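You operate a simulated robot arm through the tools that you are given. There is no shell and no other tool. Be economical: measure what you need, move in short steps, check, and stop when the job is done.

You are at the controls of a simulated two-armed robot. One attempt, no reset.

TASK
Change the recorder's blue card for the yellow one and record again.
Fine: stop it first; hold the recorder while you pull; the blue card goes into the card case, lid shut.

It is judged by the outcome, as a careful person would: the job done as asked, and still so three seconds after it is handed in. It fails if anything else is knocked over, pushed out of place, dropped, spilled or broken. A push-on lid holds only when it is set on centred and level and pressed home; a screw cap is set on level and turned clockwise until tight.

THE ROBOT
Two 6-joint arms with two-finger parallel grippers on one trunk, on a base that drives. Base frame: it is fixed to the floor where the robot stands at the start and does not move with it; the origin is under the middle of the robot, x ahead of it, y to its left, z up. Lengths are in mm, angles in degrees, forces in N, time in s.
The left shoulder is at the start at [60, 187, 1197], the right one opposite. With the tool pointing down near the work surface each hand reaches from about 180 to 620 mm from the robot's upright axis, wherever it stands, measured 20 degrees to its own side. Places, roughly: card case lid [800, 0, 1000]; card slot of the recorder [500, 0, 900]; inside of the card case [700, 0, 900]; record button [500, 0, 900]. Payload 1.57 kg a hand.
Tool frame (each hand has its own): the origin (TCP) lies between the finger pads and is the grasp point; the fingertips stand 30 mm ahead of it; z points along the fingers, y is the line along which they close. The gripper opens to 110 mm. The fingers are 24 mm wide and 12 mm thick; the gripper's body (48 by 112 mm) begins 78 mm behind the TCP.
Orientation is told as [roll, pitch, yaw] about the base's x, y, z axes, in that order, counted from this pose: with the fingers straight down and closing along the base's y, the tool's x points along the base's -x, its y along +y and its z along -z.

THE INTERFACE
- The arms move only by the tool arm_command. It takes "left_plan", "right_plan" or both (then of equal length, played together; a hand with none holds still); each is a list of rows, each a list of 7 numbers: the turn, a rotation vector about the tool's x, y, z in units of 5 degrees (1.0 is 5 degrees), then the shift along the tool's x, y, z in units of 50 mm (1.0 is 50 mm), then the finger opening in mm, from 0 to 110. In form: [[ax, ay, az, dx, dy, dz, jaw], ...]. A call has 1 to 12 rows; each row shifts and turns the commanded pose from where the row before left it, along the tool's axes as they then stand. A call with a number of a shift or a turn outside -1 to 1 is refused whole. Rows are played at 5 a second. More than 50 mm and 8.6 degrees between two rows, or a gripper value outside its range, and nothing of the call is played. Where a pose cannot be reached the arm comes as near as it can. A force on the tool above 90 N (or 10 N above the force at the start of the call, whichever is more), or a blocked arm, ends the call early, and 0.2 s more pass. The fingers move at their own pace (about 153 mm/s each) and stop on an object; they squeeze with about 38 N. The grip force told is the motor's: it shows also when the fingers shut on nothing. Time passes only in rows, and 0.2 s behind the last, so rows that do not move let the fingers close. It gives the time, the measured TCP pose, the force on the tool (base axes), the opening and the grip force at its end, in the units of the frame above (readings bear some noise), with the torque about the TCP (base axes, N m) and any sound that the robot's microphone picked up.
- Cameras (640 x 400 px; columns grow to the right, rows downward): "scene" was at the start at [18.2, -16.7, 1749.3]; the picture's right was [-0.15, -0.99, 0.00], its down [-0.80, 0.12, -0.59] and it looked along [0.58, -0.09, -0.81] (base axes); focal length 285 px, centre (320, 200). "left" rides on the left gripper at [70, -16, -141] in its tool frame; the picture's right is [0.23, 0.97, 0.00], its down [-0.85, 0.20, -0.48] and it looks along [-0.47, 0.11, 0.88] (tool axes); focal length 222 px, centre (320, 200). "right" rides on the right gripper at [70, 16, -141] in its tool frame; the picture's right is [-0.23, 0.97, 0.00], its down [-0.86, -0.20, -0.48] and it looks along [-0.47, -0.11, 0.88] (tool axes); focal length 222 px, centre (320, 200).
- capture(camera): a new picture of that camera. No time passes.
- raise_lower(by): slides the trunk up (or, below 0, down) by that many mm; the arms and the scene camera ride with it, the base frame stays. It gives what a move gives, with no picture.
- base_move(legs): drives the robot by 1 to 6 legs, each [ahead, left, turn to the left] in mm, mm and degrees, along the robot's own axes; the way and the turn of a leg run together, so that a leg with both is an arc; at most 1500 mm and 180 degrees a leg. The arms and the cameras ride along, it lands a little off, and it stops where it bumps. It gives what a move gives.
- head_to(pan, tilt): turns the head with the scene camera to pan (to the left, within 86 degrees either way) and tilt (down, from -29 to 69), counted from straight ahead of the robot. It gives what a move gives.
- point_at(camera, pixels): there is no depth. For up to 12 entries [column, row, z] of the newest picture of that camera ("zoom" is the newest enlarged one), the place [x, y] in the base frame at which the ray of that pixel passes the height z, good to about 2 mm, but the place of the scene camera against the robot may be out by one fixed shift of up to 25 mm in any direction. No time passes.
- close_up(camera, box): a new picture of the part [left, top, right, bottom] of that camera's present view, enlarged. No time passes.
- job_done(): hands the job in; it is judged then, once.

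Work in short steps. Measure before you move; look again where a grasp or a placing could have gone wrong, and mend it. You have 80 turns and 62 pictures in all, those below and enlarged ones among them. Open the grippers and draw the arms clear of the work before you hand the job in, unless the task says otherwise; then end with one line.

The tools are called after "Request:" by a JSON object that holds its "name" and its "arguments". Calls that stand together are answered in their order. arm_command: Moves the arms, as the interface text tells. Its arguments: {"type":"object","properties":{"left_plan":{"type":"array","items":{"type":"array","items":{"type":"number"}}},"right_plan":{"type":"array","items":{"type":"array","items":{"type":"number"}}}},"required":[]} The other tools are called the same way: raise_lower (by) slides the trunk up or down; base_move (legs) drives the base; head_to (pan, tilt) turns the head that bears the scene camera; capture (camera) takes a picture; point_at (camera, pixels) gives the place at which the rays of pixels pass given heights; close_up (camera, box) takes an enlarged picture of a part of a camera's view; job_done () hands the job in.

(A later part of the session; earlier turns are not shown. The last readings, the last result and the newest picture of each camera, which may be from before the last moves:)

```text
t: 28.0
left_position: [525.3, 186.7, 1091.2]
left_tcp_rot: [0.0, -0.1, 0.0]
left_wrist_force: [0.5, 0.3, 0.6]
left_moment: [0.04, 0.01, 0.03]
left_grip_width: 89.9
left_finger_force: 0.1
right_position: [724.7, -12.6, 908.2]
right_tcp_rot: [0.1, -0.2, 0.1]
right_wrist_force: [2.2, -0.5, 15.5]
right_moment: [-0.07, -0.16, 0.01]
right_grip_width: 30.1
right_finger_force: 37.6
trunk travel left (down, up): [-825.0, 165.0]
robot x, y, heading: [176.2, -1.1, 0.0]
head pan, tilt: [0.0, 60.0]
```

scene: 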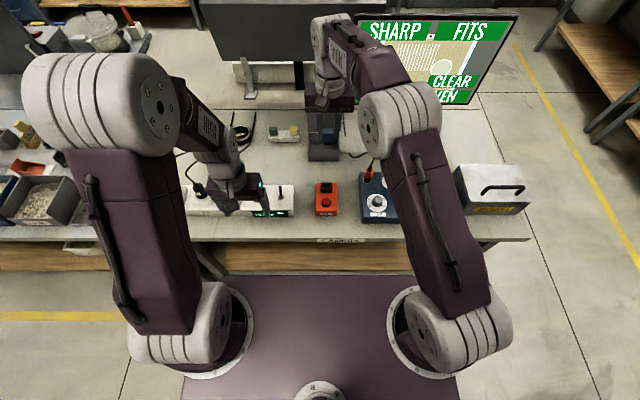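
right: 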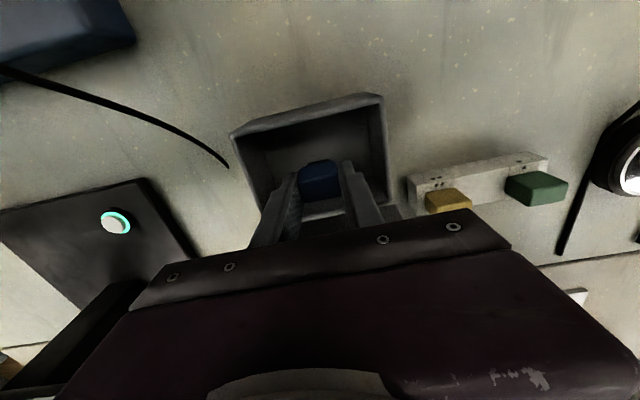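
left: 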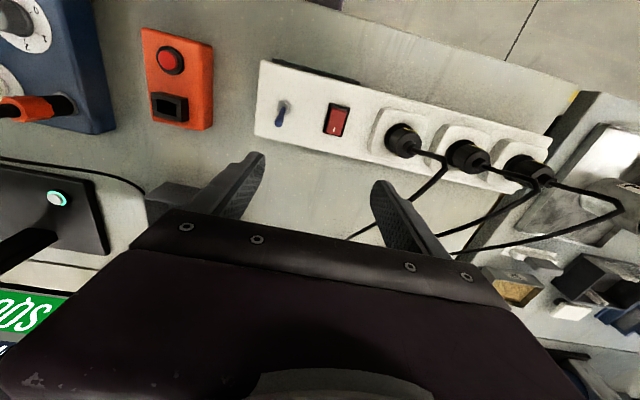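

15 N of contact: the card is on the case floor. I open a little and draw straight up.

Request:
{"name": "arm_command", "arguments": {"right_plan": [[0, 0, 0, 0, 0, -0.02, 36], [0, 0, 0, 0, 0, 0, 50], [0, 0, 0, 0, 0, -0.2, 50], [0, 0, 0, 0, 0, -0.6, 50], [0, 0, 0, 0, 0, -0.9, 50], [0, 0, 0, 0, 0, -0.9, 50], [0, 0, 0, 0, 0, -0.9, 50], [0, 0, 0, 0.6, -0.5, -0.5, 50], [0, 0, 0, 0.6, -0.5, 0, 50]]}}

Request:
{"name": "capture", "arguments": {"camera": "right"}}

Request:
{"name": "close_up", "arguments": {"camera": "scene", "box": [240, 100, 400, 240]}}

```text
t: 30.0
left_position: [526.2, 186.5, 1089.2]
left_tcp_rot: [0.0, -0.1, 0.0]
left_wrist_force: [0.5, 0.1, 0.2]
left_moment: [0.0, 0.01, 0.02]
left_grip_width: 90.0
left_finger_force: 0.0
right_position: [663.4, -61.7, 1109.1]
right_tcp_rot: [0.1, 0.0, 0.0]
right_wrist_force: [-0.1, -0.6, 0.1]
right_moment: [0.0, -0.03, 0.02]
right_grip_width: 50.2
right_finger_force: 0.3
trunk travel left (down, up): [-825.0, 165.0]
robot x, y, heading: [173.6, -0.8, 0.1]
head pan, tilt: [0.0, 60.0]
```

```text
29 pictures are left
```

right: 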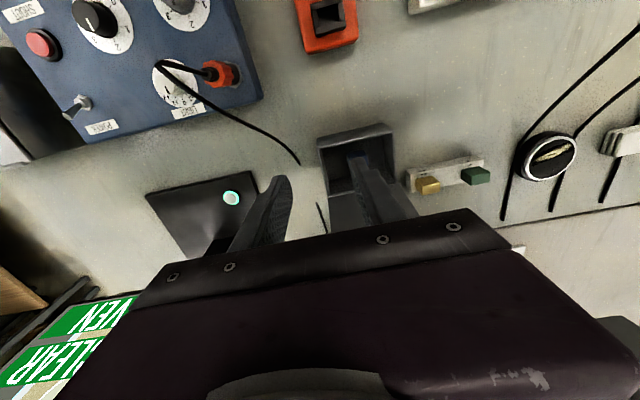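

```text
2.86 times, centred on (320, 170) of scene
```

zoom: 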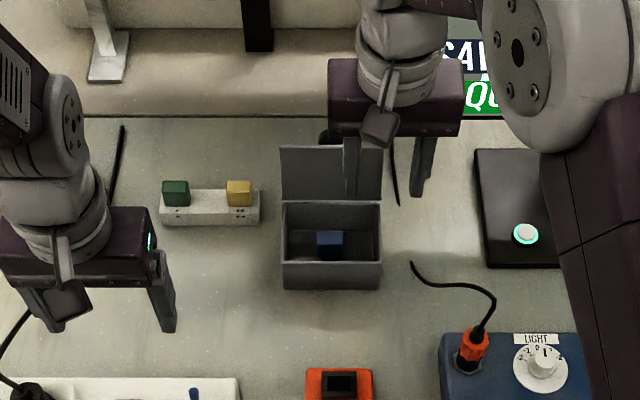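

The blue card stands inside the case. The lid has a knob on its outer (rear) face, at its middle, and I must push the lid forward from behind beside that knob. It's just out of reach, so I creep 60 mm more with the hands high.

Request:
{"name": "base_move", "arguments": {"legs": [[30, 0, 0], [30, 0, 0]]}}

Request:
{"name": "capture", "arguments": {"camera": "right"}}

```text
t: 31.3
left_position: [581.4, 188.1, 1091.7]
left_tcp_rot: [0.0, -0.3, 0.0]
left_wrist_force: [-1.4, 0.4, 1.6]
left_moment: [0.06, -0.07, 0.01]
left_grip_width: 90.1
left_finger_force: 0.0
right_position: [720.0, -62.3, 1111.4]
right_tcp_rot: [0.0, -0.3, 0.0]
right_wrist_force: [-1.2, -0.1, 0.5]
right_moment: [0.02, -0.08, 0.01]
right_grip_width: 50.3
right_finger_force: 0.1
trunk travel left (down, up): [-825.0, 165.0]
robot x, y, heading: [233.0, 0.3, -0.1]
head pan, tilt: [0.0, 60.0]
```

```text
27 pictures are left
```

right: 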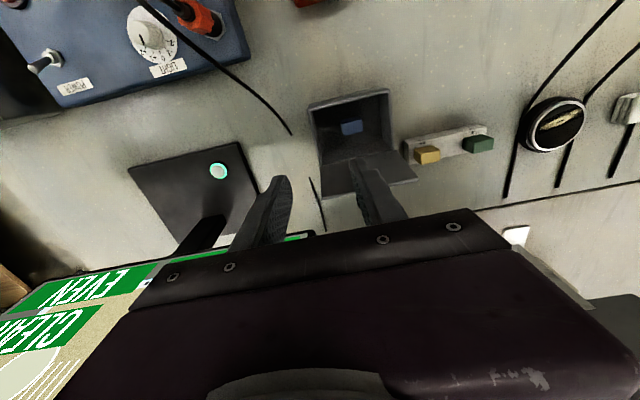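

No bump at robot x=233. I measure the lid's top edge (322,195)–(417,181) and hinge line.

Request:
{"name": "point_at", "arguments": {"camera": "right", "pixels": [[323, 196, 1000], [417, 182, 1000], [323, 196, 980], [417, 182, 980], [320, 163, 915], [396, 152, 915], [309, 105, 915], [388, 90, 915], [300, 238, 950]]}}

Request:
{"name": "close_up", "arguments": {"camera": "right", "box": [290, 80, 450, 240]}}

Request:
{"name": "close_up", "arguments": {"camera": "left", "box": [0, 100, 300, 300]}}

```text
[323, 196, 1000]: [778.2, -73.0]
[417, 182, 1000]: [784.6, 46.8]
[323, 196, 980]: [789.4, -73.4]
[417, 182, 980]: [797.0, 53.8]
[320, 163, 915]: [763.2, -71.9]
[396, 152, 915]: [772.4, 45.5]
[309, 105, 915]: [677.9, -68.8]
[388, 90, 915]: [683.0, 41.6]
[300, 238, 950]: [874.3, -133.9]
```

```text
2.50 times, centred on (370, 160) of right
```

zoom: 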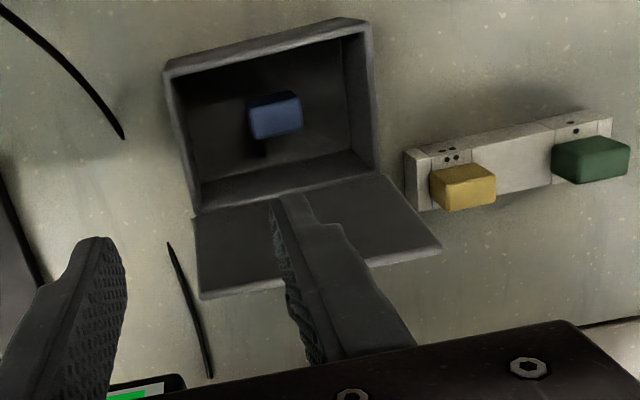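

```text
2.00 times, centred on (150, 200) of left
```

zoom: 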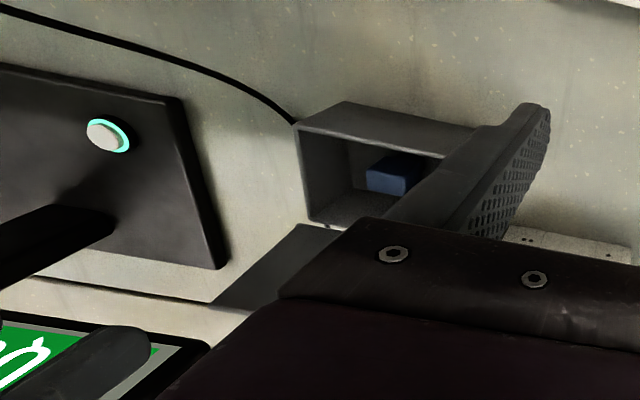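

The lid top is at about x≈782, z≈1000, y −73..47, with the knob at y≈−13. The monitor is close on the right, so I'll use the left hand (closed) behind the lid at y≈22. The right hand retreats first.

Request:
{"name": "arm_command", "arguments": {"left_plan": [[0, 0, 0, -0.936, 0, 0, 0], [0, 0, 0, -0.936, 0, 0, 0], [0, 0, 0, -0.936, 0, 0, 0], [0, 0, 0, -0.936, 0, 0, 0], [0, 0, 0, -0.936, 0, 0, 0], [0, 0, 0, 0, -0.83, 0, 0], [0, 0, 0, 0, -0.83, 0, 0], [0, 0, 0, 0, -0.83, 0, 0], [0, 0, 0, 0, -0.83, 0, 0], [0, 0, 0, 0, 0, 0, 0]], "right_plan": [[0, 0, 0, 0.64, -0.6, 0, 50], [0, 0, 0, 0.64, -0.6, 0, 50], [0, 0, 0, 0.64, -0.6, 0, 50], [0, 0, 0, 0.64, -0.6, 0, 50], [0, 0, 0, 0.64, -0.6, -0.6, 50], [0, 0, 0, 0, 0, -0.6, 50], [0, 0, 0, 0, 0, -0.6, 50], [0, 0, 0, 0, 0, 0, 50], [0, 0, 0, 0, 0, 0, 50], [0, 0, 0, 0, 0, 0, 50]]}}

Request:
{"name": "capture", "arguments": {"camera": "scene"}}

```text
refused: row 5 steps farther than a row can; nothing moved
```

```text
24 pictures are left
```

scene: 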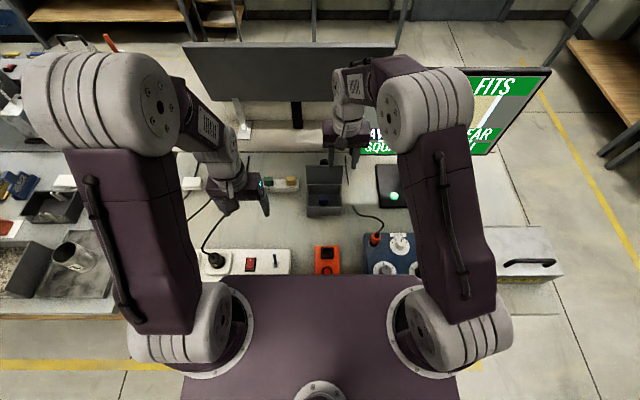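

One row was over the limit; I resend it with that row trimmed.

Request:
{"name": "arm_command", "arguments": {"left_plan": [[0, 0, 0, -0.936, 0, 0, 0], [0, 0, 0, -0.936, 0, 0, 0], [0, 0, 0, -0.936, 0, 0, 0], [0, 0, 0, -0.936, 0, 0, 0], [0, 0, 0, -0.936, 0, 0, 0], [0, 0, 0, 0, -0.83, 0, 0], [0, 0, 0, 0, -0.83, 0, 0], [0, 0, 0, 0, -0.83, 0, 0], [0, 0, 0, 0, -0.83, 0, 0], [0, 0, 0, 0, 0, 0, 0]], "right_plan": [[0, 0, 0, 0.64, -0.6, 0, 50], [0, 0, 0, 0.64, -0.6, 0, 50], [0, 0, 0, 0.64, -0.6, 0, 50], [0, 0, 0, 0.64, -0.6, 0, 50], [0, 0, 0, 0.64, -0.6, -0.2, 50], [0, 0, 0, 0, 0, -0.6, 50], [0, 0, 0, 0, 0, -0.6, 50], [0, 0, 0, 0, 0, 0, 50], [0, 0, 0, 0, 0, 0, 50], [0, 0, 0, 0, 0, 0, 50]]}}

Request:
{"name": "close_up", "arguments": {"camera": "scene", "box": [230, 90, 410, 230]}}

```text
t: 33.5
left_position: [811.7, 25.8, 1089.3]
left_tcp_rot: [0.0, 0.0, 0.0]
left_wrist_force: [0.1, 0.9, -0.1]
left_moment: [0.02, -0.01, 0.02]
left_grip_width: 0.0
left_finger_force: 21.9
left hand out of reach, approached as far as the arm can: row 9
right_position: [567.4, -213.0, 1179.7]
right_tcp_rot: [0.0, 0.0, 0.0]
right_wrist_force: [-0.2, 0.8, 0.0]
right_moment: [0.01, -0.02, -0.01]
right_grip_width: 50.2
right_finger_force: 0.1
trunk travel left (down, up): [-825.0, 165.0]
robot x, y, heading: [239.7, -0.8, 0.0]
head pan, tilt: [0.0, 60.0]
```

```text
2.86 times, centred on (320, 160) of scene
```

zoom: 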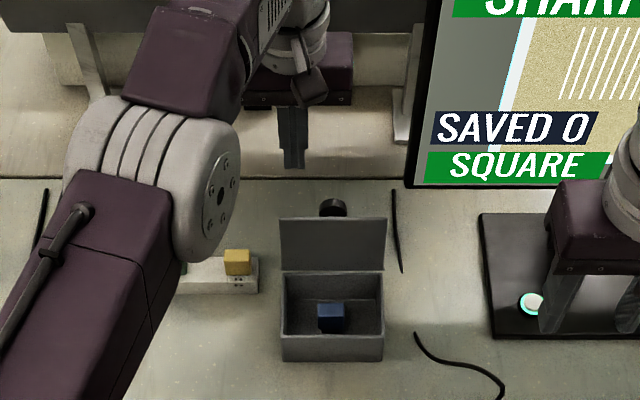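

The left hand is behind the lid at (812,26). I lower to TCP z≈1000 so that the fingertips are at about 970, behind the upper part of the lid.

Request:
{"name": "arm_command", "arguments": {"left_plan": [[0, 0, 0, 0, -0.04, 0.6, 0], [0, 0, 0, 0, 0, 0.6, 0], [0, 0, 0, 0, 0, 0.58, 0], [0, 0, 0, 0, 0, 0, 0]]}}

Request:
{"name": "close_up", "arguments": {"camera": "scene", "box": [230, 90, 410, 230]}}

```text
t: 34.5
left_position: [810.2, 20.9, 1000.5]
left_tcp_rot: [0.0, 0.0, 0.0]
left_wrist_force: [0.0, 0.4, 1.1]
left_moment: [0.0, 0.0, -0.01]
left_grip_width: 0.2
left_finger_force: 21.7
right_position: [567.7, -213.5, 1179.0]
right_tcp_rot: [-0.1, 0.0, 0.0]
right_wrist_force: [-0.2, 0.3, 0.5]
right_moment: [0.0, 0.04, -0.01]
right_grip_width: 50.1
right_finger_force: 0.3
trunk travel left (down, up): [-825.0, 165.0]
robot x, y, heading: [234.0, 1.1, 0.2]
head pan, tilt: [0.0, 60.0]
```

```text
2.86 times, centred on (320, 160) of scene
```

zoom: 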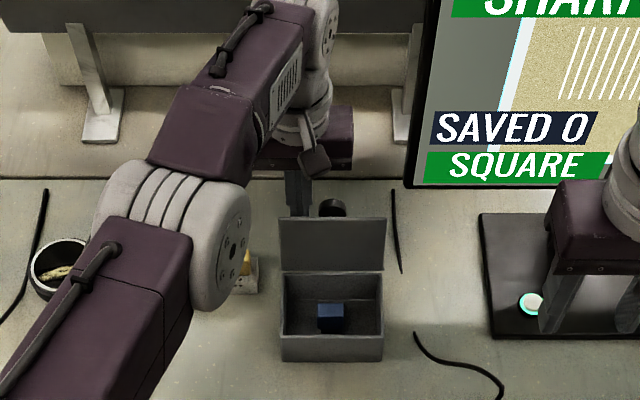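

Fingers are behind the lid, left of the knob. I pull them toward the robot in small steps to swing the lid forward.

Request:
{"name": "arm_command", "arguments": {"left_plan": [[0, 0, 0, 0.24, 0, 0, 0], [0, 0, 0, 0.24, 0, 0, 0], [0, 0, 0, 0.24, 0, 0, 0], [0, 0, 0, 0.24, 0, 0, 0], [0, 0, 0, 0.24, 0, 0, 0], [0, 0, 0, 0, 0, 0, 0]]}}

Request:
{"name": "close_up", "arguments": {"camera": "scene", "box": [230, 90, 410, 230]}}

```text
t: 35.9
left_position: [754.5, 20.5, 999.0]
left_tcp_rot: [0.0, 0.0, 0.0]
left_wrist_force: [1.1, 0.7, -0.3]
left_moment: [-0.02, 0.03, 0.0]
left_grip_width: 0.2
left_finger_force: 21.1
right_position: [568.0, -214.1, 1179.8]
right_tcp_rot: [0.0, 0.1, 0.0]
right_wrist_force: [0.1, 1.1, 0.6]
right_moment: [0.0, 0.04, 0.03]
right_grip_width: 50.3
right_finger_force: 0.1
trunk travel left (down, up): [-825.0, 165.0]
robot x, y, heading: [236.2, -2.2, -0.0]
head pan, tilt: [0.0, 60.0]
```

```text
2.86 times, centred on (320, 160) of scene
```

zoom: 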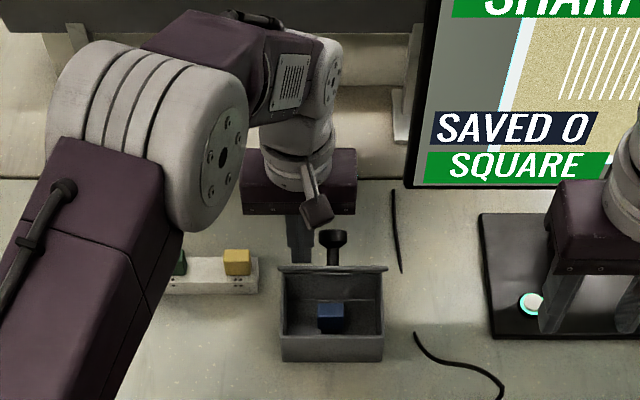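

The lid follows the fingers, at roughly 60° now. I follow its arc forward and down.

Request:
{"name": "arm_command", "arguments": {"left_plan": [[0, 0, 0, 0.24, 0, 0.08, 0], [0, 0, 0, 0.22, 0, 0.12, 0], [0, 0, 0, 0.12, 0, 0.18, 0], [0, 0, 0, 0.1, 0, 0.2, 0], [0, 0, 0, 0.06, 0, 0.2, 0], [0, 0, 0, 0.02, 0, 0.14, 0], [0, 0, 0, 0, 0, 0, 0]]}}

Request:
{"name": "close_up", "arguments": {"camera": "scene", "box": [230, 90, 410, 230]}}

```text
t: 37.5
left_position: [718.0, 21.9, 955.8]
left_tcp_rot: [0.1, 0.0, 0.0]
left_wrist_force: [0.1, -0.4, -0.2]
left_moment: [0.0, 0.02, 0.01]
left_grip_width: 0.0
left_finger_force: 21.0
right_position: [568.0, -213.4, 1179.9]
right_tcp_rot: [0.0, 0.0, 0.1]
right_wrist_force: [0.0, -0.2, 0.9]
right_moment: [0.02, 0.0, 0.01]
right_grip_width: 50.1
right_finger_force: 0.0
trunk travel left (down, up): [-825.0, 165.0]
robot x, y, heading: [239.2, -0.0, -0.2]
head pan, tilt: [0.0, 60.0]
```

```text
2.86 times, centred on (320, 160) of scene
```

zoom: 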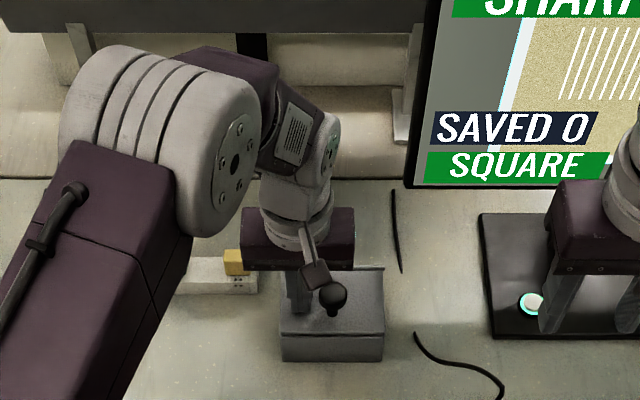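

The lid lies down on the case. I press down a few mm to be sure that it is home, watching the force.

Request:
{"name": "arm_command", "arguments": {"left_plan": [[0, 0, 0, 0, 0, 0.08, 0], [0, 0, 0, 0, 0, 0.06, 0], [0, 0, 0, 0, 0, 0.04, 0]]}}

```text
t: 38.3
left_position: [717.4, 21.6, 949.9]
left_tcp_rot: [-0.2, -0.8, 0.0]
left_wrist_force: [3.6, 6.8, 58.5]
left_moment: [0.25, 0.58, -0.24]
left_grip_width: 0.1
left_finger_force: 21.0
right_position: [561.6, -212.1, 1183.8]
right_tcp_rot: [0.1, -0.3, -0.1]
right_wrist_force: [-0.9, -0.9, 0.2]
right_moment: [0.01, 0.02, -0.01]
right_grip_width: 50.0
right_finger_force: 0.0
trunk travel left (down, up): [-825.0, 165.0]
robot x, y, heading: [235.0, -1.6, -0.1]
head pan, tilt: [0.0, 60.0]
```

Firm contact at 58 N: the lid is shut. I lift straight up and carry the left hand toward the yellow card at about (800,103) to look.

Request:
{"name": "arm_command", "arguments": {"left_plan": [[0, 0, 0, 0, 0, -0.3, 0], [0, 0, 0, 0, 0, -0.8, 0], [0, 0, 0, 0, 0, -0.8, 0], [0, 0, 0, 0, 0, -0.8, 0], [0, 0, 0, -0.3, 0.8, 0, 60], [0, 0, 0, -0.3, 0.8, 0, 60], [0, 0, 0, 0, 0, 0, 60]]}}

Request:
{"name": "capture", "arguments": {"camera": "left"}}

Request:
{"name": "close_up", "arguments": {"camera": "scene", "box": [230, 90, 410, 230]}}

```text
t: 39.9
left_position: [749.6, 104.6, 1080.1]
left_tcp_rot: [0.1, 0.0, -0.1]
left_wrist_force: [0.2, -0.4, 0.2]
left_moment: [-0.01, 0.01, 0.03]
left_grip_width: 59.7
left_finger_force: 0.0
right_position: [567.2, -214.3, 1180.2]
right_tcp_rot: [0.0, 0.1, 0.0]
right_wrist_force: [-0.5, 0.1, -0.5]
right_moment: [0.0, 0.01, 0.01]
right_grip_width: 50.0
right_finger_force: 0.1
trunk travel left (down, up): [-825.0, 165.0]
robot x, y, heading: [239.8, 3.9, 0.2]
head pan, tilt: [0.0, 60.0]
```

```text
19 pictures are left
```

left: 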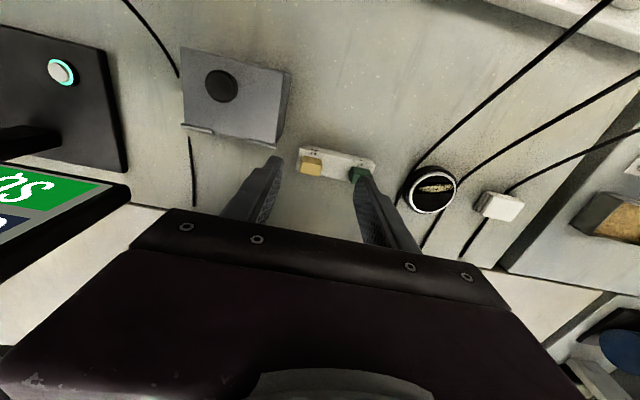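

```text
2.86 times, centred on (320, 160) of scene
```

zoom: 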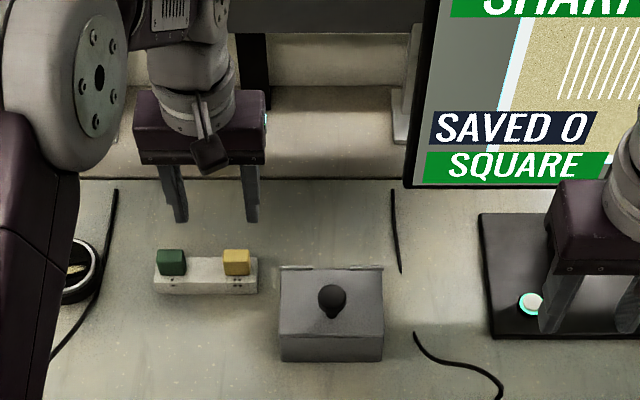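

The case is shut, knob on top. I measure the yellow card at left (311,164) and in the scene view, to triangulate its height.

Request:
{"name": "point_at", "arguments": {"camera": "left", "pixels": [[311, 164, 890], [311, 164, 910], [302, 158, 895], [322, 160, 895], [319, 174, 895], [301, 174, 895], [362, 172, 895], [301, 150, 850], [376, 160, 850]]}}

Request:
{"name": "close_up", "arguments": {"camera": "left", "box": [270, 120, 400, 210]}}

Request:
{"name": "point_at", "arguments": {"camera": "scene", "pixels": [[290, 193, 890], [290, 193, 910], [283, 200, 875]]}}

```text
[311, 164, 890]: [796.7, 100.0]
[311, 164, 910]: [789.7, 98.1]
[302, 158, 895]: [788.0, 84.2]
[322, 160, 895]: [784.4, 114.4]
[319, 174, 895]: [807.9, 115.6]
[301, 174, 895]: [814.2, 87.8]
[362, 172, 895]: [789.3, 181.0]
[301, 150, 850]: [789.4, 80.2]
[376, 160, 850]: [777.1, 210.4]
```

```text
4.44 times, centred on (335, 165) of left
```

zoom: 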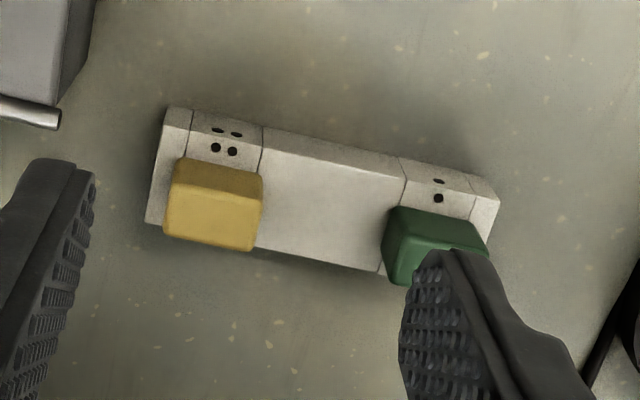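

```text
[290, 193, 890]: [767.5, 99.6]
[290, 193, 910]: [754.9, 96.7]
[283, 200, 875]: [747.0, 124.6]
```

The yellow card top is at about (800,100), z≈898, standing above its white stand. I move over it with jaws at 50 and lower to TCP z≈930 to check the alignment.

Request:
{"name": "arm_command", "arguments": {"left_plan": [[0, 0, 0, -0.5, -0.05, 0, 50], [0, 0, 0, -0.5, -0.04, 0, 50], [0, 0, 0, 0, 0, 0.8, 50], [0, 0, 0, 0, 0, 0.8, 50], [0, 0, 0, 0, 0, 0.8, 50], [0, 0, 0, 0, 0, 0.6, 50], [0, 0, 0, 0, 0, 0, 50]]}}

Request:
{"name": "capture", "arguments": {"camera": "left"}}

```text
t: 41.5
left_position: [797.7, 97.3, 930.9]
left_tcp_rot: [-0.1, 0.0, 0.0]
left_wrist_force: [-0.4, -0.4, -0.3]
left_moment: [0.0, 0.0, -0.02]
left_grip_width: 49.9
left_finger_force: 0.2
right_position: [566.6, -215.4, 1179.4]
right_tcp_rot: [0.0, -0.1, 0.0]
right_wrist_force: [0.2, 0.2, 0.3]
right_moment: [0.04, -0.01, -0.04]
right_grip_width: 50.1
right_finger_force: 0.1
trunk travel left (down, up): [-825.0, 165.0]
robot x, y, heading: [237.4, 1.0, -0.1]
head pan, tilt: [0.0, 60.0]
```

```text
16 pictures are left
```

left: 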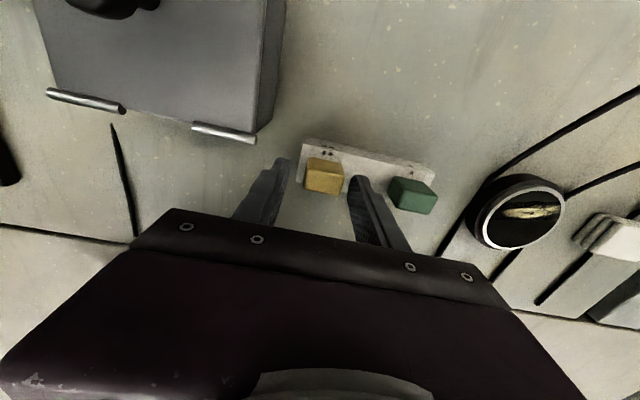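

The yellow card (323,182) sits between the fingertips. I check its centre against the hand's.

Request:
{"name": "point_at", "arguments": {"camera": "left", "pixels": [[323, 182, 898], [304, 175, 898], [341, 180, 898], [324, 162, 898], [310, 188, 898], [337, 193, 898], [300, 150, 875]]}}

Request:
{"name": "close_up", "arguments": {"camera": "left", "box": [260, 130, 400, 220]}}

```text
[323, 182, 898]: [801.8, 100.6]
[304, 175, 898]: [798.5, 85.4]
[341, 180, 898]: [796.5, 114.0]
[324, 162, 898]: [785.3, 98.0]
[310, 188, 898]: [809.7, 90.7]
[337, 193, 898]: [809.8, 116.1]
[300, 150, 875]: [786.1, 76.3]
```

```text
4.44 times, centred on (330, 175) of left
```

zoom: 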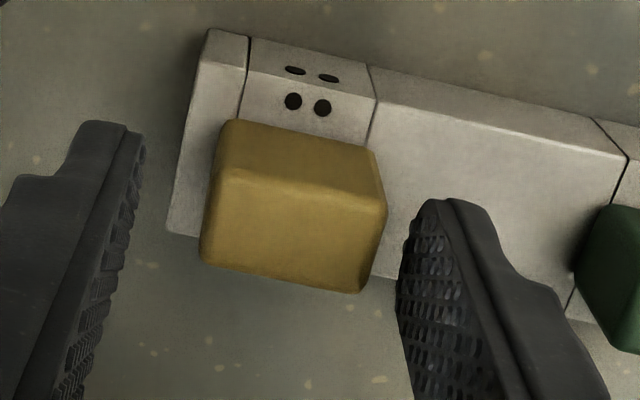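

I shift 4 mm to +y and 4 mm forward, and lower 17 mm in small steps, watching the force.

Request:
{"name": "arm_command", "arguments": {"left_plan": [[0, 0, 0, -0.08, 0.08, 0, 50], [0, 0, 0, 0, 0, 0.16, 50], [0, 0, 0, 0, 0, 0.1, 50], [0, 0, 0, 0, 0, 0.08, 50], [0, 0, 0, 0, 0, 0, 50]]}}

Request:
{"name": "close_up", "arguments": {"camera": "left", "box": [260, 130, 400, 220]}}

```text
t: 42.7
left_position: [802.6, 102.9, 912.8]
left_tcp_rot: [0.0, 0.0, 0.0]
left_wrist_force: [0.2, -0.8, -0.2]
left_moment: [-0.02, -0.01, -0.02]
left_grip_width: 50.2
left_finger_force: 0.0
right_position: [569.0, -213.3, 1179.7]
right_tcp_rot: [0.0, -0.1, -0.1]
right_wrist_force: [0.3, -0.6, 0.0]
right_moment: [0.02, -0.01, 0.02]
right_grip_width: 49.8
right_finger_force: 0.0
trunk travel left (down, up): [-825.0, 165.0]
robot x, y, heading: [236.3, -3.8, -0.1]
head pan, tilt: [0.0, 60.0]
```

```text
4.44 times, centred on (330, 175) of left
```

zoom: 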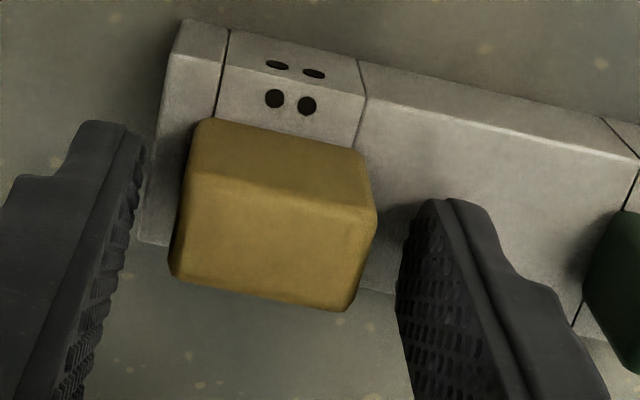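

No contact, and the card is well centred. I close on it.

Request:
{"name": "arm_command", "arguments": {"left_plan": [[0, 0, 0, 0, 0, 0, 40], [0, 0, 0, 0, 0, 0, 34], [0, 0, 0, 0, 0, 0, 30], [0, 0, 0, 0, 0, 0, 26], [0, 0, 0, 0, 0, 0, 20]]}}

Request:
{"name": "close_up", "arguments": {"camera": "left", "box": [260, 130, 400, 220]}}

```text
t: 43.9
left_position: [801.5, 101.9, 912.7]
left_tcp_rot: [0.0, -0.1, 0.0]
left_wrist_force: [0.4, 0.1, -0.1]
left_moment: [-0.06, 0.02, 0.0]
left_grip_width: 30.3
left_finger_force: 38.1
right_position: [567.7, -213.8, 1180.1]
right_tcp_rot: [0.0, 0.0, 0.0]
right_wrist_force: [-0.5, -0.8, 0.2]
right_moment: [0.0, 0.0, 0.01]
right_grip_width: 50.1
right_finger_force: 0.1
trunk travel left (down, up): [-825.0, 165.0]
robot x, y, heading: [238.2, 2.2, -0.0]
head pan, tilt: [0.0, 60.0]
```

```text
4.44 times, centred on (330, 175) of left
```

zoom: 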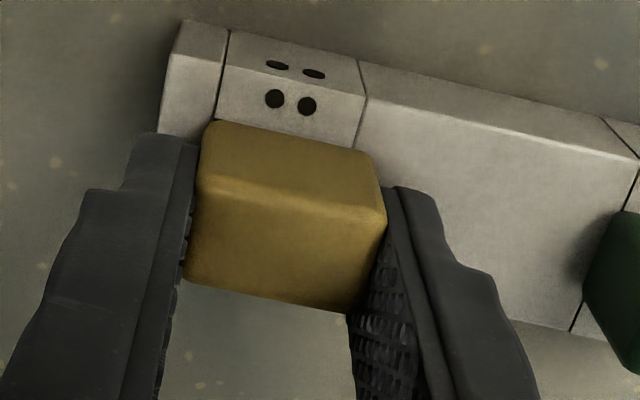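

Gripped at 30.3 mm. I pull slowly up and look at the stand.

Request:
{"name": "arm_command", "arguments": {"left_plan": [[0, 0, 0, 0, 0, -0.06, 20], [0, 0, 0, 0, 0, -0.08, 20], [0, 0, 0, 0, 0, -0.1, 20], [0, 0, 0, 0, 0, -0.2, 20], [0, 0, 0, 0, 0, -0.4, 20], [0, 0, 0, 0, 0, -0.8, 20], [0, 0, 0, 0, 0, -0.8, 20], [0, 0, 0, 0, 0, -0.8, 20]]}}

Request:
{"name": "capture", "arguments": {"camera": "left"}}

```text
t: 45.7
left_position: [803.8, 102.6, 1075.6]
left_tcp_rot: [0.0, -0.1, -0.2]
left_wrist_force: [-0.2, 0.2, -0.1]
left_moment: [0.03, 0.0, 0.0]
left_grip_width: 30.4
left_finger_force: 38.1
right_position: [566.6, -214.0, 1179.6]
right_tcp_rot: [0.1, -0.1, 0.0]
right_wrist_force: [0.1, 0.1, -0.6]
right_moment: [0.01, -0.01, -0.01]
right_grip_width: 50.0
right_finger_force: 0.0
trunk travel left (down, up): [-825.0, 165.0]
robot x, y, heading: [240.7, 2.8, 0.0]
head pan, tilt: [0.0, 60.0]
```

```text
12 pictures are left
```

left: 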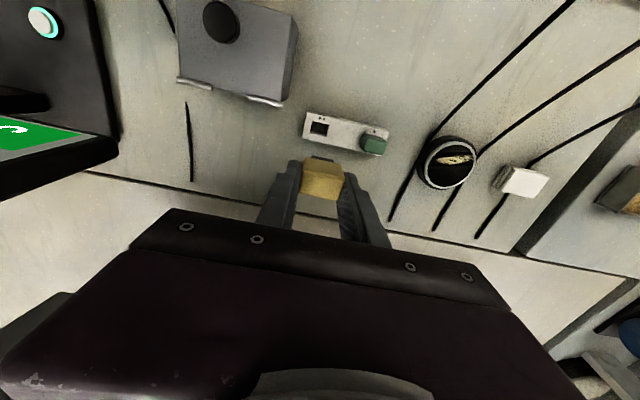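

The yellow card is free and the stand hasn't moved. I carry it over the recorder to (533,−22,1024), from where the slot should be visible. The right hand moves further aside.

Request:
{"name": "arm_command", "arguments": {"left_plan": [[0, 0, 0, 0.775, -0.357, 0, 20], [0, 0, 0, 0.775, -0.357, 0, 20], [0, 0, 0, 0.775, -0.357, 0, 20], [0, 0, 0, 0.775, -0.357, 0, 20], [0, 0, 0, 0.775, -0.357, 0.25, 20], [0, 0, 0, 0.775, -0.357, 0.4, 20], [0, 0, 0, 0.775, -0.357, 0.4, 20], [0, 0, 0, 0, 0, 0, 20]], "right_plan": [[0, 0, 0, 0.3, -0.4, 0, 50], [0, 0, 0, 0.3, -0.4, 0, 50], [0, 0, 0, 0.3, -0.4, 0, 50], [0, 0, 0, 0, 0, 0, 50], [0, 0, 0, 0, 0, 0, 50], [0, 0, 0, 0, 0, 0, 50], [0, 0, 0, 0, 0, 0, 50], [0, 0, 0, 0, 0, 0, 50]]}}

Request:
{"name": "capture", "arguments": {"camera": "left"}}

Request:
{"name": "close_up", "arguments": {"camera": "left", "box": [250, 80, 390, 220]}}

```text
t: 47.5
left_position: [529.7, -27.1, 1024.0]
left_tcp_rot: [0.0, 0.0, 0.0]
left_wrist_force: [-0.1, 0.3, 0.8]
left_moment: [-0.02, 0.01, -0.01]
left_grip_width: 30.3
left_finger_force: 38.0
right_position: [521.0, -272.0, 1178.7]
right_tcp_rot: [0.0, 0.0, 0.0]
right_wrist_force: [0.7, -0.9, -0.4]
right_moment: [-0.04, 0.01, 0.0]
right_grip_width: 50.1
right_finger_force: 0.1
trunk travel left (down, up): [-825.0, 165.0]
robot x, y, heading: [238.1, -0.9, -0.0]
head pan, tilt: [0.0, 60.0]
```

```text
11 pictures are left
```

left: 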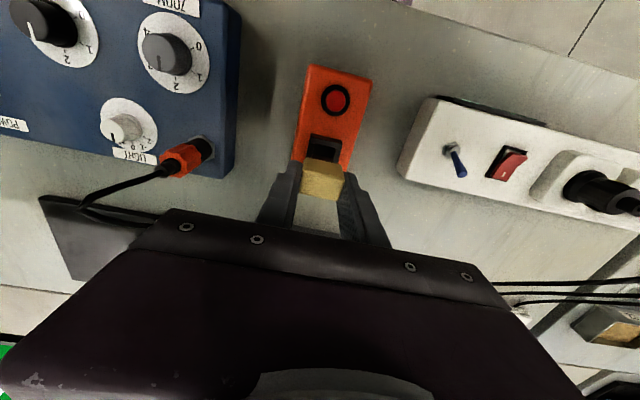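

```text
2.86 times, centred on (320, 150) of left
```

zoom: 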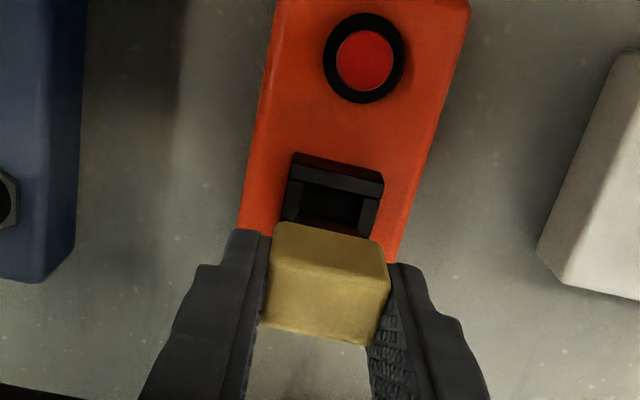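

The card hides the back half of the slot. I move 35 mm forward and 5 mm left to see the entire slot and measure it.

Request:
{"name": "arm_command", "arguments": {"left_plan": [[0, 0, 0, -0.7, 0.1, 0, 20], [0, 0, 0, 0, 0, 0, 20], [0, 0, 0, 0, 0, 0, 20]]}}

Request:
{"name": "close_up", "arguments": {"camera": "left", "box": [265, 70, 385, 170]}}

```text
t: 48.3
left_position: [564.7, -19.3, 1023.2]
left_tcp_rot: [-0.1, 0.0, 0.0]
left_wrist_force: [0.2, 0.2, 0.1]
left_moment: [0.01, -0.01, 0.01]
left_grip_width: 30.1
left_finger_force: 37.3
right_position: [521.5, -272.7, 1178.9]
right_tcp_rot: [0.0, 0.0, 0.0]
right_wrist_force: [-0.6, 0.9, 0.0]
right_moment: [0.01, -0.01, -0.01]
right_grip_width: 49.9
right_finger_force: 0.0
trunk travel left (down, up): [-825.0, 165.0]
robot x, y, heading: [235.7, 0.2, -0.3]
head pan, tilt: [0.0, 60.0]
```

```text
4.00 times, centred on (325, 120) of left
```

zoom: 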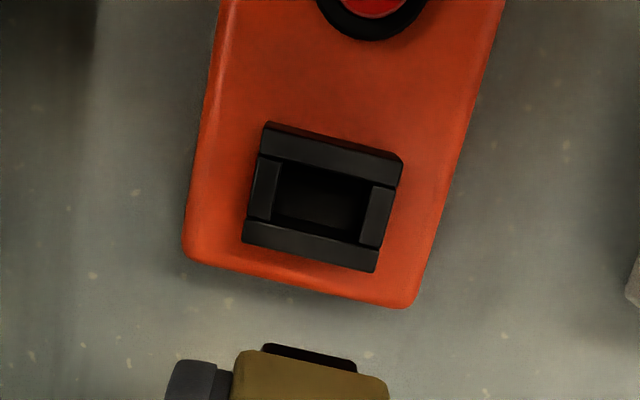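

The entire slot is visible: its hole is centred near zoom (320,202). The card's dark tongue shows at (262..357, ~357). I measure both.

Request:
{"name": "point_at", "arguments": {"camera": "zoom", "pixels": [[320, 202, 916], [243, 241, 916], [377, 271, 916], [402, 167, 916], [263, 133, 916], [277, 165, 916], [371, 186, 916], [361, 242, 916], [271, 220, 916], [262, 345, 972], [357, 370, 972], [355, 0, 897]]}}

```text
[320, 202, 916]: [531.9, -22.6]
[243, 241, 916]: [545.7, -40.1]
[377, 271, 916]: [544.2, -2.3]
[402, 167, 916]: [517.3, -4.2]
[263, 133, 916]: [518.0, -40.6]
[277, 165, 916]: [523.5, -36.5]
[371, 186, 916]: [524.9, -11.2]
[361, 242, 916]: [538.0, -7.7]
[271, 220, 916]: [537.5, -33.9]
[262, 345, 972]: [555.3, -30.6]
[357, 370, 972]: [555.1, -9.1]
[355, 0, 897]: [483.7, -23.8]
```

Slot centre is (531.5,−22) and the tongue is centred on the hand. I go to TCP (531.5,−21.5) and down to z≈980, then read the position before entering.

Request:
{"name": "arm_command", "arguments": {"left_plan": [[0, 0, 0, 0.664, -0.042, 0, 20], [0, 0, 0, 0, 0, 0.4, 20], [0, 0, 0, 0, 0, 0.4, 20], [0, 0, 0, 0, 0, 0, 20], [0, 0, 0, 0, 0, 0, 20]]}}

Request:
{"name": "arm_command", "arguments": {"left_plan": [[0, 0, 0, 0, 0, 0, 20]]}}

Request:
{"name": "arm_command", "arguments": {"left_plan": [[0, 0, 0, 0, 0, 0, 20]]}}

```text
t: 49.5
left_position: [532.1, -19.1, 981.7]
left_tcp_rot: [0.0, 0.0, 0.0]
left_wrist_force: [0.3, 1.3, -0.6]
left_moment: [0.05, 0.0, 0.0]
left_grip_width: 30.3
left_finger_force: 38.5
right_position: [521.9, -273.4, 1179.1]
right_tcp_rot: [0.0, 0.0, 0.0]
right_wrist_force: [0.1, -0.2, -0.1]
right_moment: [-0.02, -0.01, 0.01]
right_grip_width: 49.8
right_finger_force: 0.2
trunk travel left (down, up): [-825.0, 165.0]
robot x, y, heading: [239.7, -1.0, -0.1]
head pan, tilt: [0.0, 60.0]
```

```text
t: 49.9
left_position: [530.8, -20.4, 981.9]
left_tcp_rot: [0.1, 0.0, 0.0]
left_wrist_force: [-0.8, -0.1, -0.4]
left_moment: [0.0, -0.02, -0.03]
left_grip_width: 30.2
left_finger_force: 38.2
right_position: [521.9, -272.4, 1179.5]
right_tcp_rot: [0.1, 0.0, 0.0]
right_wrist_force: [-0.2, 0.2, -0.2]
right_moment: [-0.01, -0.02, -0.02]
right_grip_width: 50.1
right_finger_force: 0.0
trunk travel left (down, up): [-825.0, 165.0]
robot x, y, heading: [237.1, 1.9, 0.3]
head pan, tilt: [0.0, 60.0]
```

```text
t: 50.3
left_position: [531.6, -20.5, 982.4]
left_tcp_rot: [0.0, 0.0, 0.0]
left_wrist_force: [0.2, -0.1, -0.8]
left_moment: [0.0, 0.0, -0.01]
left_grip_width: 30.5
left_finger_force: 38.2
right_position: [521.8, -272.4, 1179.5]
right_tcp_rot: [0.0, 0.0, 0.1]
right_wrist_force: [0.3, 0.0, 0.6]
right_moment: [0.04, 0.04, -0.03]
right_grip_width: 50.1
right_finger_force: 0.1
trunk travel left (down, up): [-825.0, 165.0]
robot x, y, heading: [237.8, -1.8, 0.3]
head pan, tilt: [0.0, 60.0]
```

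The camera-relative offset is within about 0.5 mm. I trim −0.5 mm in y and lower in small steps, watching the force.

Request:
{"name": "arm_command", "arguments": {"left_plan": [[0, 0, 0, 0, -0.01, 0.1, 20], [0, 0, 0, 0, 0, 0.1, 20], [0, 0, 0, 0, 0, 0.08, 20], [0, 0, 0, 0, 0, 0, 20]]}}

```text
t: 51.3
left_position: [531.3, -20.8, 967.0]
left_tcp_rot: [0.0, -0.1, -0.1]
left_wrist_force: [0.7, 0.8, 0.1]
left_moment: [0.01, 0.01, 0.0]
left_grip_width: 30.3
left_finger_force: 38.2
right_position: [520.8, -272.1, 1180.7]
right_tcp_rot: [0.0, 0.0, 0.0]
right_wrist_force: [0.2, 0.3, 0.5]
right_moment: [0.04, -0.04, 0.0]
right_grip_width: 49.9
right_finger_force: 0.0
trunk travel left (down, up): [-825.0, 165.0]
robot x, y, heading: [241.8, -2.8, -0.0]
head pan, tilt: [0.0, 60.0]
```

No contact yet at z=967, so I continue in 3–4 mm steps.

Request:
{"name": "arm_command", "arguments": {"left_plan": [[0, 0, 0, 0, 0, 0.06, 20], [0, 0, 0, 0, 0, 0.06, 20], [0, 0, 0, 0, 0, 0, 20]]}}

```text
t: 52.1
left_position: [531.6, -20.6, 962.2]
left_tcp_rot: [0.0, -0.1, 0.0]
left_wrist_force: [-0.3, 0.0, -0.4]
left_moment: [-0.02, -0.01, -0.01]
left_grip_width: 30.2
left_finger_force: 37.8
right_position: [521.4, -272.8, 1179.1]
right_tcp_rot: [0.0, 0.1, 0.2]
right_wrist_force: [0.4, -0.4, 0.1]
right_moment: [0.02, -0.02, 0.02]
right_grip_width: 50.3
right_finger_force: 0.0
trunk travel left (down, up): [-825.0, 165.0]
robot x, y, heading: [237.1, -2.9, -0.0]
head pan, tilt: [0.0, 60.0]
```

Request:
{"name": "arm_command", "arguments": {"left_plan": [[0, 0, 0, 0, 0, 0.06, 20], [0, 0, 0, 0, 0, 0.06, 20], [0, 0, 0, 0, 0, 0, 20]]}}

Request:
{"name": "close_up", "arguments": {"camera": "left", "box": [250, 100, 390, 220]}}

```text
t: 52.9
left_position: [531.3, -21.2, 955.9]
left_tcp_rot: [-0.1, -0.1, 0.0]
left_wrist_force: [4.5, 2.9, 30.6]
left_moment: [0.13, 0.02, -0.02]
left_grip_width: 30.2
left_finger_force: 38.0
right_position: [521.0, -272.4, 1179.9]
right_tcp_rot: [0.1, -0.2, 0.0]
right_wrist_force: [0.5, 0.4, -0.1]
right_moment: [0.02, -0.01, -0.02]
right_grip_width: 50.3
right_finger_force: 0.0
trunk travel left (down, up): [-825.0, 165.0]
robot x, y, heading: [237.8, 1.0, -0.2]
head pan, tilt: [0.0, 60.0]
```

```text
3.33 times, centred on (320, 160) of left
```

zoom: 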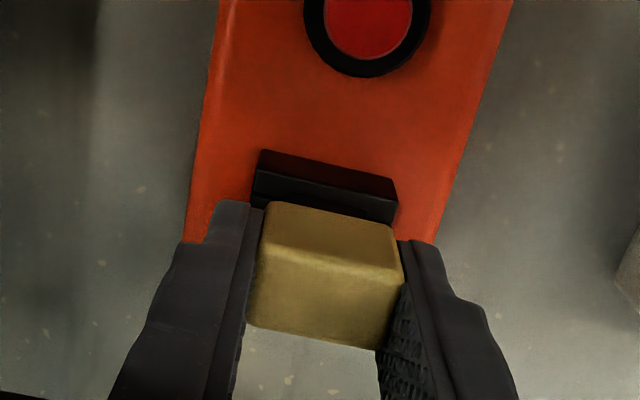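

30 N at z=956, with the tongue already in the slot: probably the seating fit. I press another few mm.

Request:
{"name": "arm_command", "arguments": {"left_plan": [[0, 0, 0, 0, 0, 0.04, 20], [0, 0, 0, 0, 0, 0.04, 20]]}}

```text
t: 53.5
left_position: [530.5, -21.8, 957.0]
left_tcp_rot: [-0.3, -0.4, 0.0]
left_wrist_force: [7.8, 6.7, 83.2]
left_moment: [0.42, 0.26, -0.08]
left_grip_width: 30.0
left_finger_force: 37.9
right_position: [518.2, -272.2, 1181.3]
right_tcp_rot: [-0.1, -0.2, 0.0]
right_wrist_force: [-0.1, -0.2, -0.3]
right_moment: [-0.02, -0.02, -0.01]
right_grip_width: 50.1
right_finger_force: 0.1
trunk travel left (down, up): [-825.0, 165.0]
robot x, y, heading: [238.2, 0.6, 0.1]
head pan, tilt: [0.0, 60.0]
```

A hard stop at 957 with no slip. The yellow card sits about 7 mm lower in the fingers than the blue did, so this matches full seating. I release, rise, and step back to look.

Request:
{"name": "arm_command", "arguments": {"left_plan": [[0, 0, 0, 0, 0, -0.12, 20], [0, 0, 0, 0, 0, 0, 36], [0, 0, 0, 0, 0, 0, 50], [0, 0, 0, 0, 0, -0.3, 50], [0, 0, 0, 0, 0, -0.7, 50], [0, 0, 0, 0, 0, -0.7, 50], [0, 0, 0, 0.5, 0, 0, 50], [0, 0, 0, 0.5, 0, 0, 50]]}}

Request:
{"name": "close_up", "arguments": {"camera": "left", "box": [240, 100, 400, 230]}}

```text
t: 55.3
left_position: [483.1, -21.4, 1043.3]
left_tcp_rot: [-0.2, -0.3, -0.1]
left_wrist_force: [68.0, 28.7, 10.1]
left_moment: [-4.28, 11.01, -1.82]
left_grip_width: 50.2
left_finger_force: 0.0
right_position: [520.2, -273.3, 1179.6]
right_tcp_rot: [0.0, -0.2, 0.0]
right_wrist_force: [0.1, -0.8, 0.3]
right_moment: [-0.02, -0.02, 0.02]
right_grip_width: 50.2
right_finger_force: 0.2
trunk travel left (down, up): [-825.0, 165.0]
robot x, y, heading: [238.3, 0.6, -0.2]
head pan, tilt: [0.0, 60.0]
```

```text
3.08 times, centred on (320, 165) of left
```

zoom: 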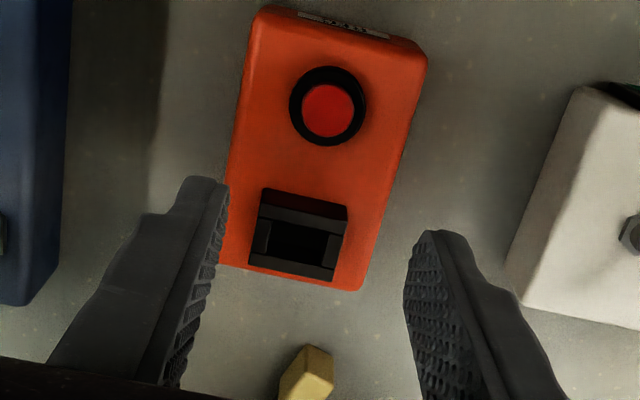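

The card didn't seat: it was resting on the rim and has fallen behind the recorder, at zoom (305,375). The left hand's rear is also pressing on my own torso (68 N). I measure the card and move the hand forward at once.

Request:
{"name": "point_at", "arguments": {"camera": "zoom", "pixels": [[305, 375, 860], [305, 375, 880], [318, 348, 880], [299, 235, 916]]}}

Request:
{"name": "arm_command", "arguments": {"left_plan": [[0, 0, 0, -0.6, 0, 0, 50], [0, 0, 0, -0.6, 0, -0.2, 50], [0, 0, 0, -0.4, 0, -0.2, 50], [0, 0, 0, -0.2, 0, -0.2, 50]]}}

Request:
{"name": "capture", "arguments": {"camera": "left"}}

```text
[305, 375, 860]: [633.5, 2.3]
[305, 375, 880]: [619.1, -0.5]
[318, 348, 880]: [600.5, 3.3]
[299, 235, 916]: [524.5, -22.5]
```

```text
t: 56.3
left_position: [572.1, -19.5, 1070.9]
left_tcp_rot: [0.0, 0.0, -0.1]
left_wrist_force: [0.0, 0.2, 0.0]
left_moment: [-0.02, 0.01, 0.02]
left_grip_width: 49.7
left_finger_force: 0.1
right_position: [522.4, -273.4, 1179.5]
right_tcp_rot: [0.1, 0.0, 0.1]
right_wrist_force: [-0.1, 0.3, -0.3]
right_moment: [-0.02, -0.03, -0.01]
right_grip_width: 50.2
right_finger_force: 0.0
trunk travel left (down, up): [-825.0, 165.0]
robot x, y, heading: [236.9, 0.5, -0.2]
head pan, tilt: [0.0, 60.0]
```

```text
6 pictures are left
```

left: 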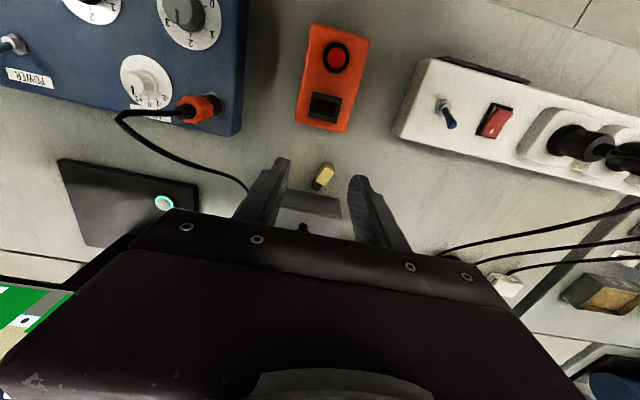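

The yellow card lies on the table at (323,176), in front of the case. I enlarge it.

Request:
{"name": "close_up", "arguments": {"camera": "left", "box": [284, 85, 364, 205]}}

```text
3.33 times, centred on (324, 145) of left
```

zoom: 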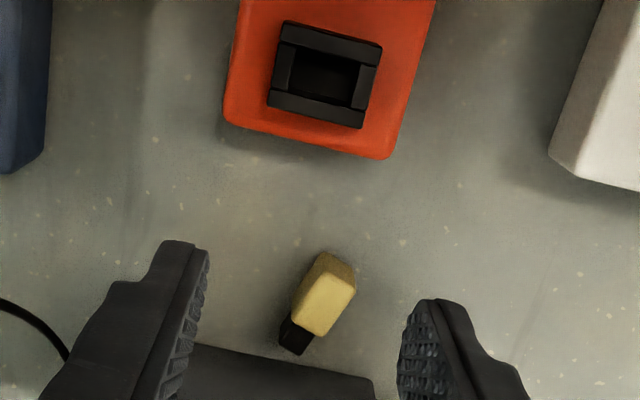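

The card lies on its narrow side: handle top face at (322,268),(356,290),(323,336),(294,312), with the tongue pointing forward and right. I measure it and re-measure the slot to see whether the recorder moved.

Request:
{"name": "point_at", "arguments": {"camera": "zoom", "pixels": [[322, 268, 880], [356, 290, 880], [323, 336, 880], [294, 312, 880], [300, 355, 877], [280, 343, 877], [327, 252, 850], [284, 22, 916], [383, 45, 916], [361, 128, 916], [267, 105, 916], [324, 302, 880]]}}

```text
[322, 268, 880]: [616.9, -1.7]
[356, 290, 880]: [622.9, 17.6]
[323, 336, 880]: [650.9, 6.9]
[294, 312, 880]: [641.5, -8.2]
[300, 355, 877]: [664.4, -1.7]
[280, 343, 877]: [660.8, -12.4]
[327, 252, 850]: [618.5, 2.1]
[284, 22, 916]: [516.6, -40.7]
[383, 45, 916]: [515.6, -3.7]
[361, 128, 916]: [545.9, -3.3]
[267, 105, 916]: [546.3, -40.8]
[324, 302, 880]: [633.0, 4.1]
```

The recorder hasn't moved (slot centre 531,−22). The card lies on its side, with its handle centre at about (633,4) and its tongue pointing along yaw ≈−18.5°. I'll grip it with the hand leaning back 35°, then turn the card upright so the hand comes from the left. First I back the base off to give the arm room.

Request:
{"name": "base_move", "arguments": {"legs": [[-140, 0, 0]]}}

```text
t: 57.6
left_position: [428.8, -19.1, 1070.3]
left_tcp_rot: [0.0, 0.1, 0.0]
left_wrist_force: [-0.1, 1.2, 0.7]
left_moment: [0.03, 0.0, 0.0]
left_grip_width: 50.1
left_finger_force: 0.0
right_position: [380.5, -272.7, 1178.2]
right_tcp_rot: [0.0, 0.0, 0.1]
right_wrist_force: [-0.1, 0.2, -0.2]
right_moment: [-0.02, 0.0, -0.02]
right_grip_width: 50.2
right_finger_force: 0.0
trunk travel left (down, up): [-825.0, 165.0]
robot x, y, heading: [94.7, 1.3, 0.2]
head pan, tilt: [0.0, 60.0]
```

Base is at x=95. I move the left hand above the card, and yaw it to −18.5°.

Request:
{"name": "arm_command", "arguments": {"left_plan": [[0, 0, 0, -0.774, 0.108, 0.28, 44], [0, 0, 0, -0.774, 0.108, 0.28, 44], [0, 0, 0, -0.774, 0.108, 0.28, 44], [0, 0, 0, -0.774, 0.108, 0.28, 44], [0, 0, 0, -0.774, 0.108, 0.28, 44], [0, 0, 0.925, 0, 0, 0, 44], [0, 0, 0.925, 0, 0, 0, 44], [0, 0, 0.925, 0, 0, 0, 44], [0, 0, 0.925, 0, 0, 0, 44]]}}

Request:
{"name": "arm_command", "arguments": {"left_plan": [[0, -1, 0, 0, 0, 0, 44], [0, -1, 0, 0, 0, 0, 44], [0, -1, 0, 0, 0, 0, 44], [0, -1, 0, 0, 0, 0, 44], [0, -1, 0, 0, 0, 0, 44], [0, -1, 0, 0, 0, 0, 44], [0, -1, 0, 0, 0, 0, 44], [0, 0, 0, 0, 0, 0, 44]]}}

```text
t: 59.6
left_position: [619.6, 8.6, 1002.0]
left_tcp_rot: [0.1, 0.1, -18.5]
left_wrist_force: [-0.2, -0.3, -0.2]
left_moment: [-0.01, -0.02, 0.01]
left_grip_width: 44.0
left_finger_force: 0.0
right_position: [376.3, -273.7, 1178.8]
right_tcp_rot: [-0.1, 0.1, 0.2]
right_wrist_force: [-0.3, -0.6, 0.3]
right_moment: [0.0, 0.0, 0.03]
right_grip_width: 50.2
right_finger_force: 0.0
trunk travel left (down, up): [-825.0, 165.0]
robot x, y, heading: [89.7, -2.7, 0.2]
head pan, tilt: [0.0, 60.0]
```

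```text
t: 61.4
left_position: [621.9, 10.4, 1001.0]
left_tcp_rot: [0.0, -35.1, -18.4]
left_wrist_force: [-0.1, -0.5, -0.8]
left_moment: [-0.03, 0.0, -0.02]
left_grip_width: 44.1
left_finger_force: 0.0
right_position: [378.0, -272.8, 1180.0]
right_tcp_rot: [0.1, 0.0, 0.0]
right_wrist_force: [0.1, 0.7, -0.3]
right_moment: [-0.01, 0.03, -0.04]
right_grip_width: 50.0
right_finger_force: 0.1
trunk travel left (down, up): [-825.0, 165.0]
robot x, y, heading: [92.8, 0.4, -0.0]
head pan, tilt: [0.0, 60.0]
```

The pose is right. I lower 115 mm straight down to TCP z≈886, so that the fingertips straddle the handle.

Request:
{"name": "arm_command", "arguments": {"left_plan": [[0, 0, 0, 0.488, -0.03, 0.696, 44], [0, 0, 0, 0.488, 0, 0.696, 44], [0, 0, 0, 0.172, 0, 0.246, 44], [0, 0, 0, 0.172, 0, 0.246, 44], [0, 0, 0, 0, 0, 0, 44]]}}

Request:
{"name": "close_up", "arguments": {"camera": "left", "box": [240, 110, 400, 230]}}

```text
t: 62.6
left_position: [622.9, 7.0, 887.3]
left_tcp_rot: [0.0, -35.0, -18.4]
left_wrist_force: [0.1, -0.3, 0.1]
left_moment: [0.0, -0.01, -0.04]
left_grip_width: 43.8
left_finger_force: 0.1
right_position: [378.4, -272.9, 1180.5]
right_tcp_rot: [0.0, -0.1, 0.1]
right_wrist_force: [-0.6, -0.6, -0.9]
right_moment: [0.02, 0.03, 0.0]
right_grip_width: 49.9
right_finger_force: 0.2
trunk travel left (down, up): [-825.0, 165.0]
robot x, y, heading: [92.2, -1.2, 0.2]
head pan, tilt: [0.0, 60.0]
```

```text
3.33 times, centred on (320, 170) of left
```

zoom: 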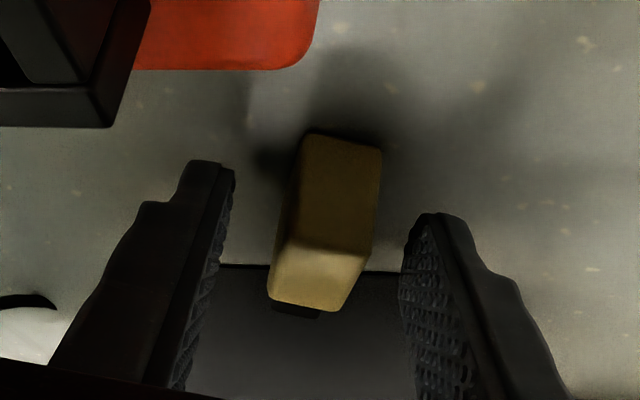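

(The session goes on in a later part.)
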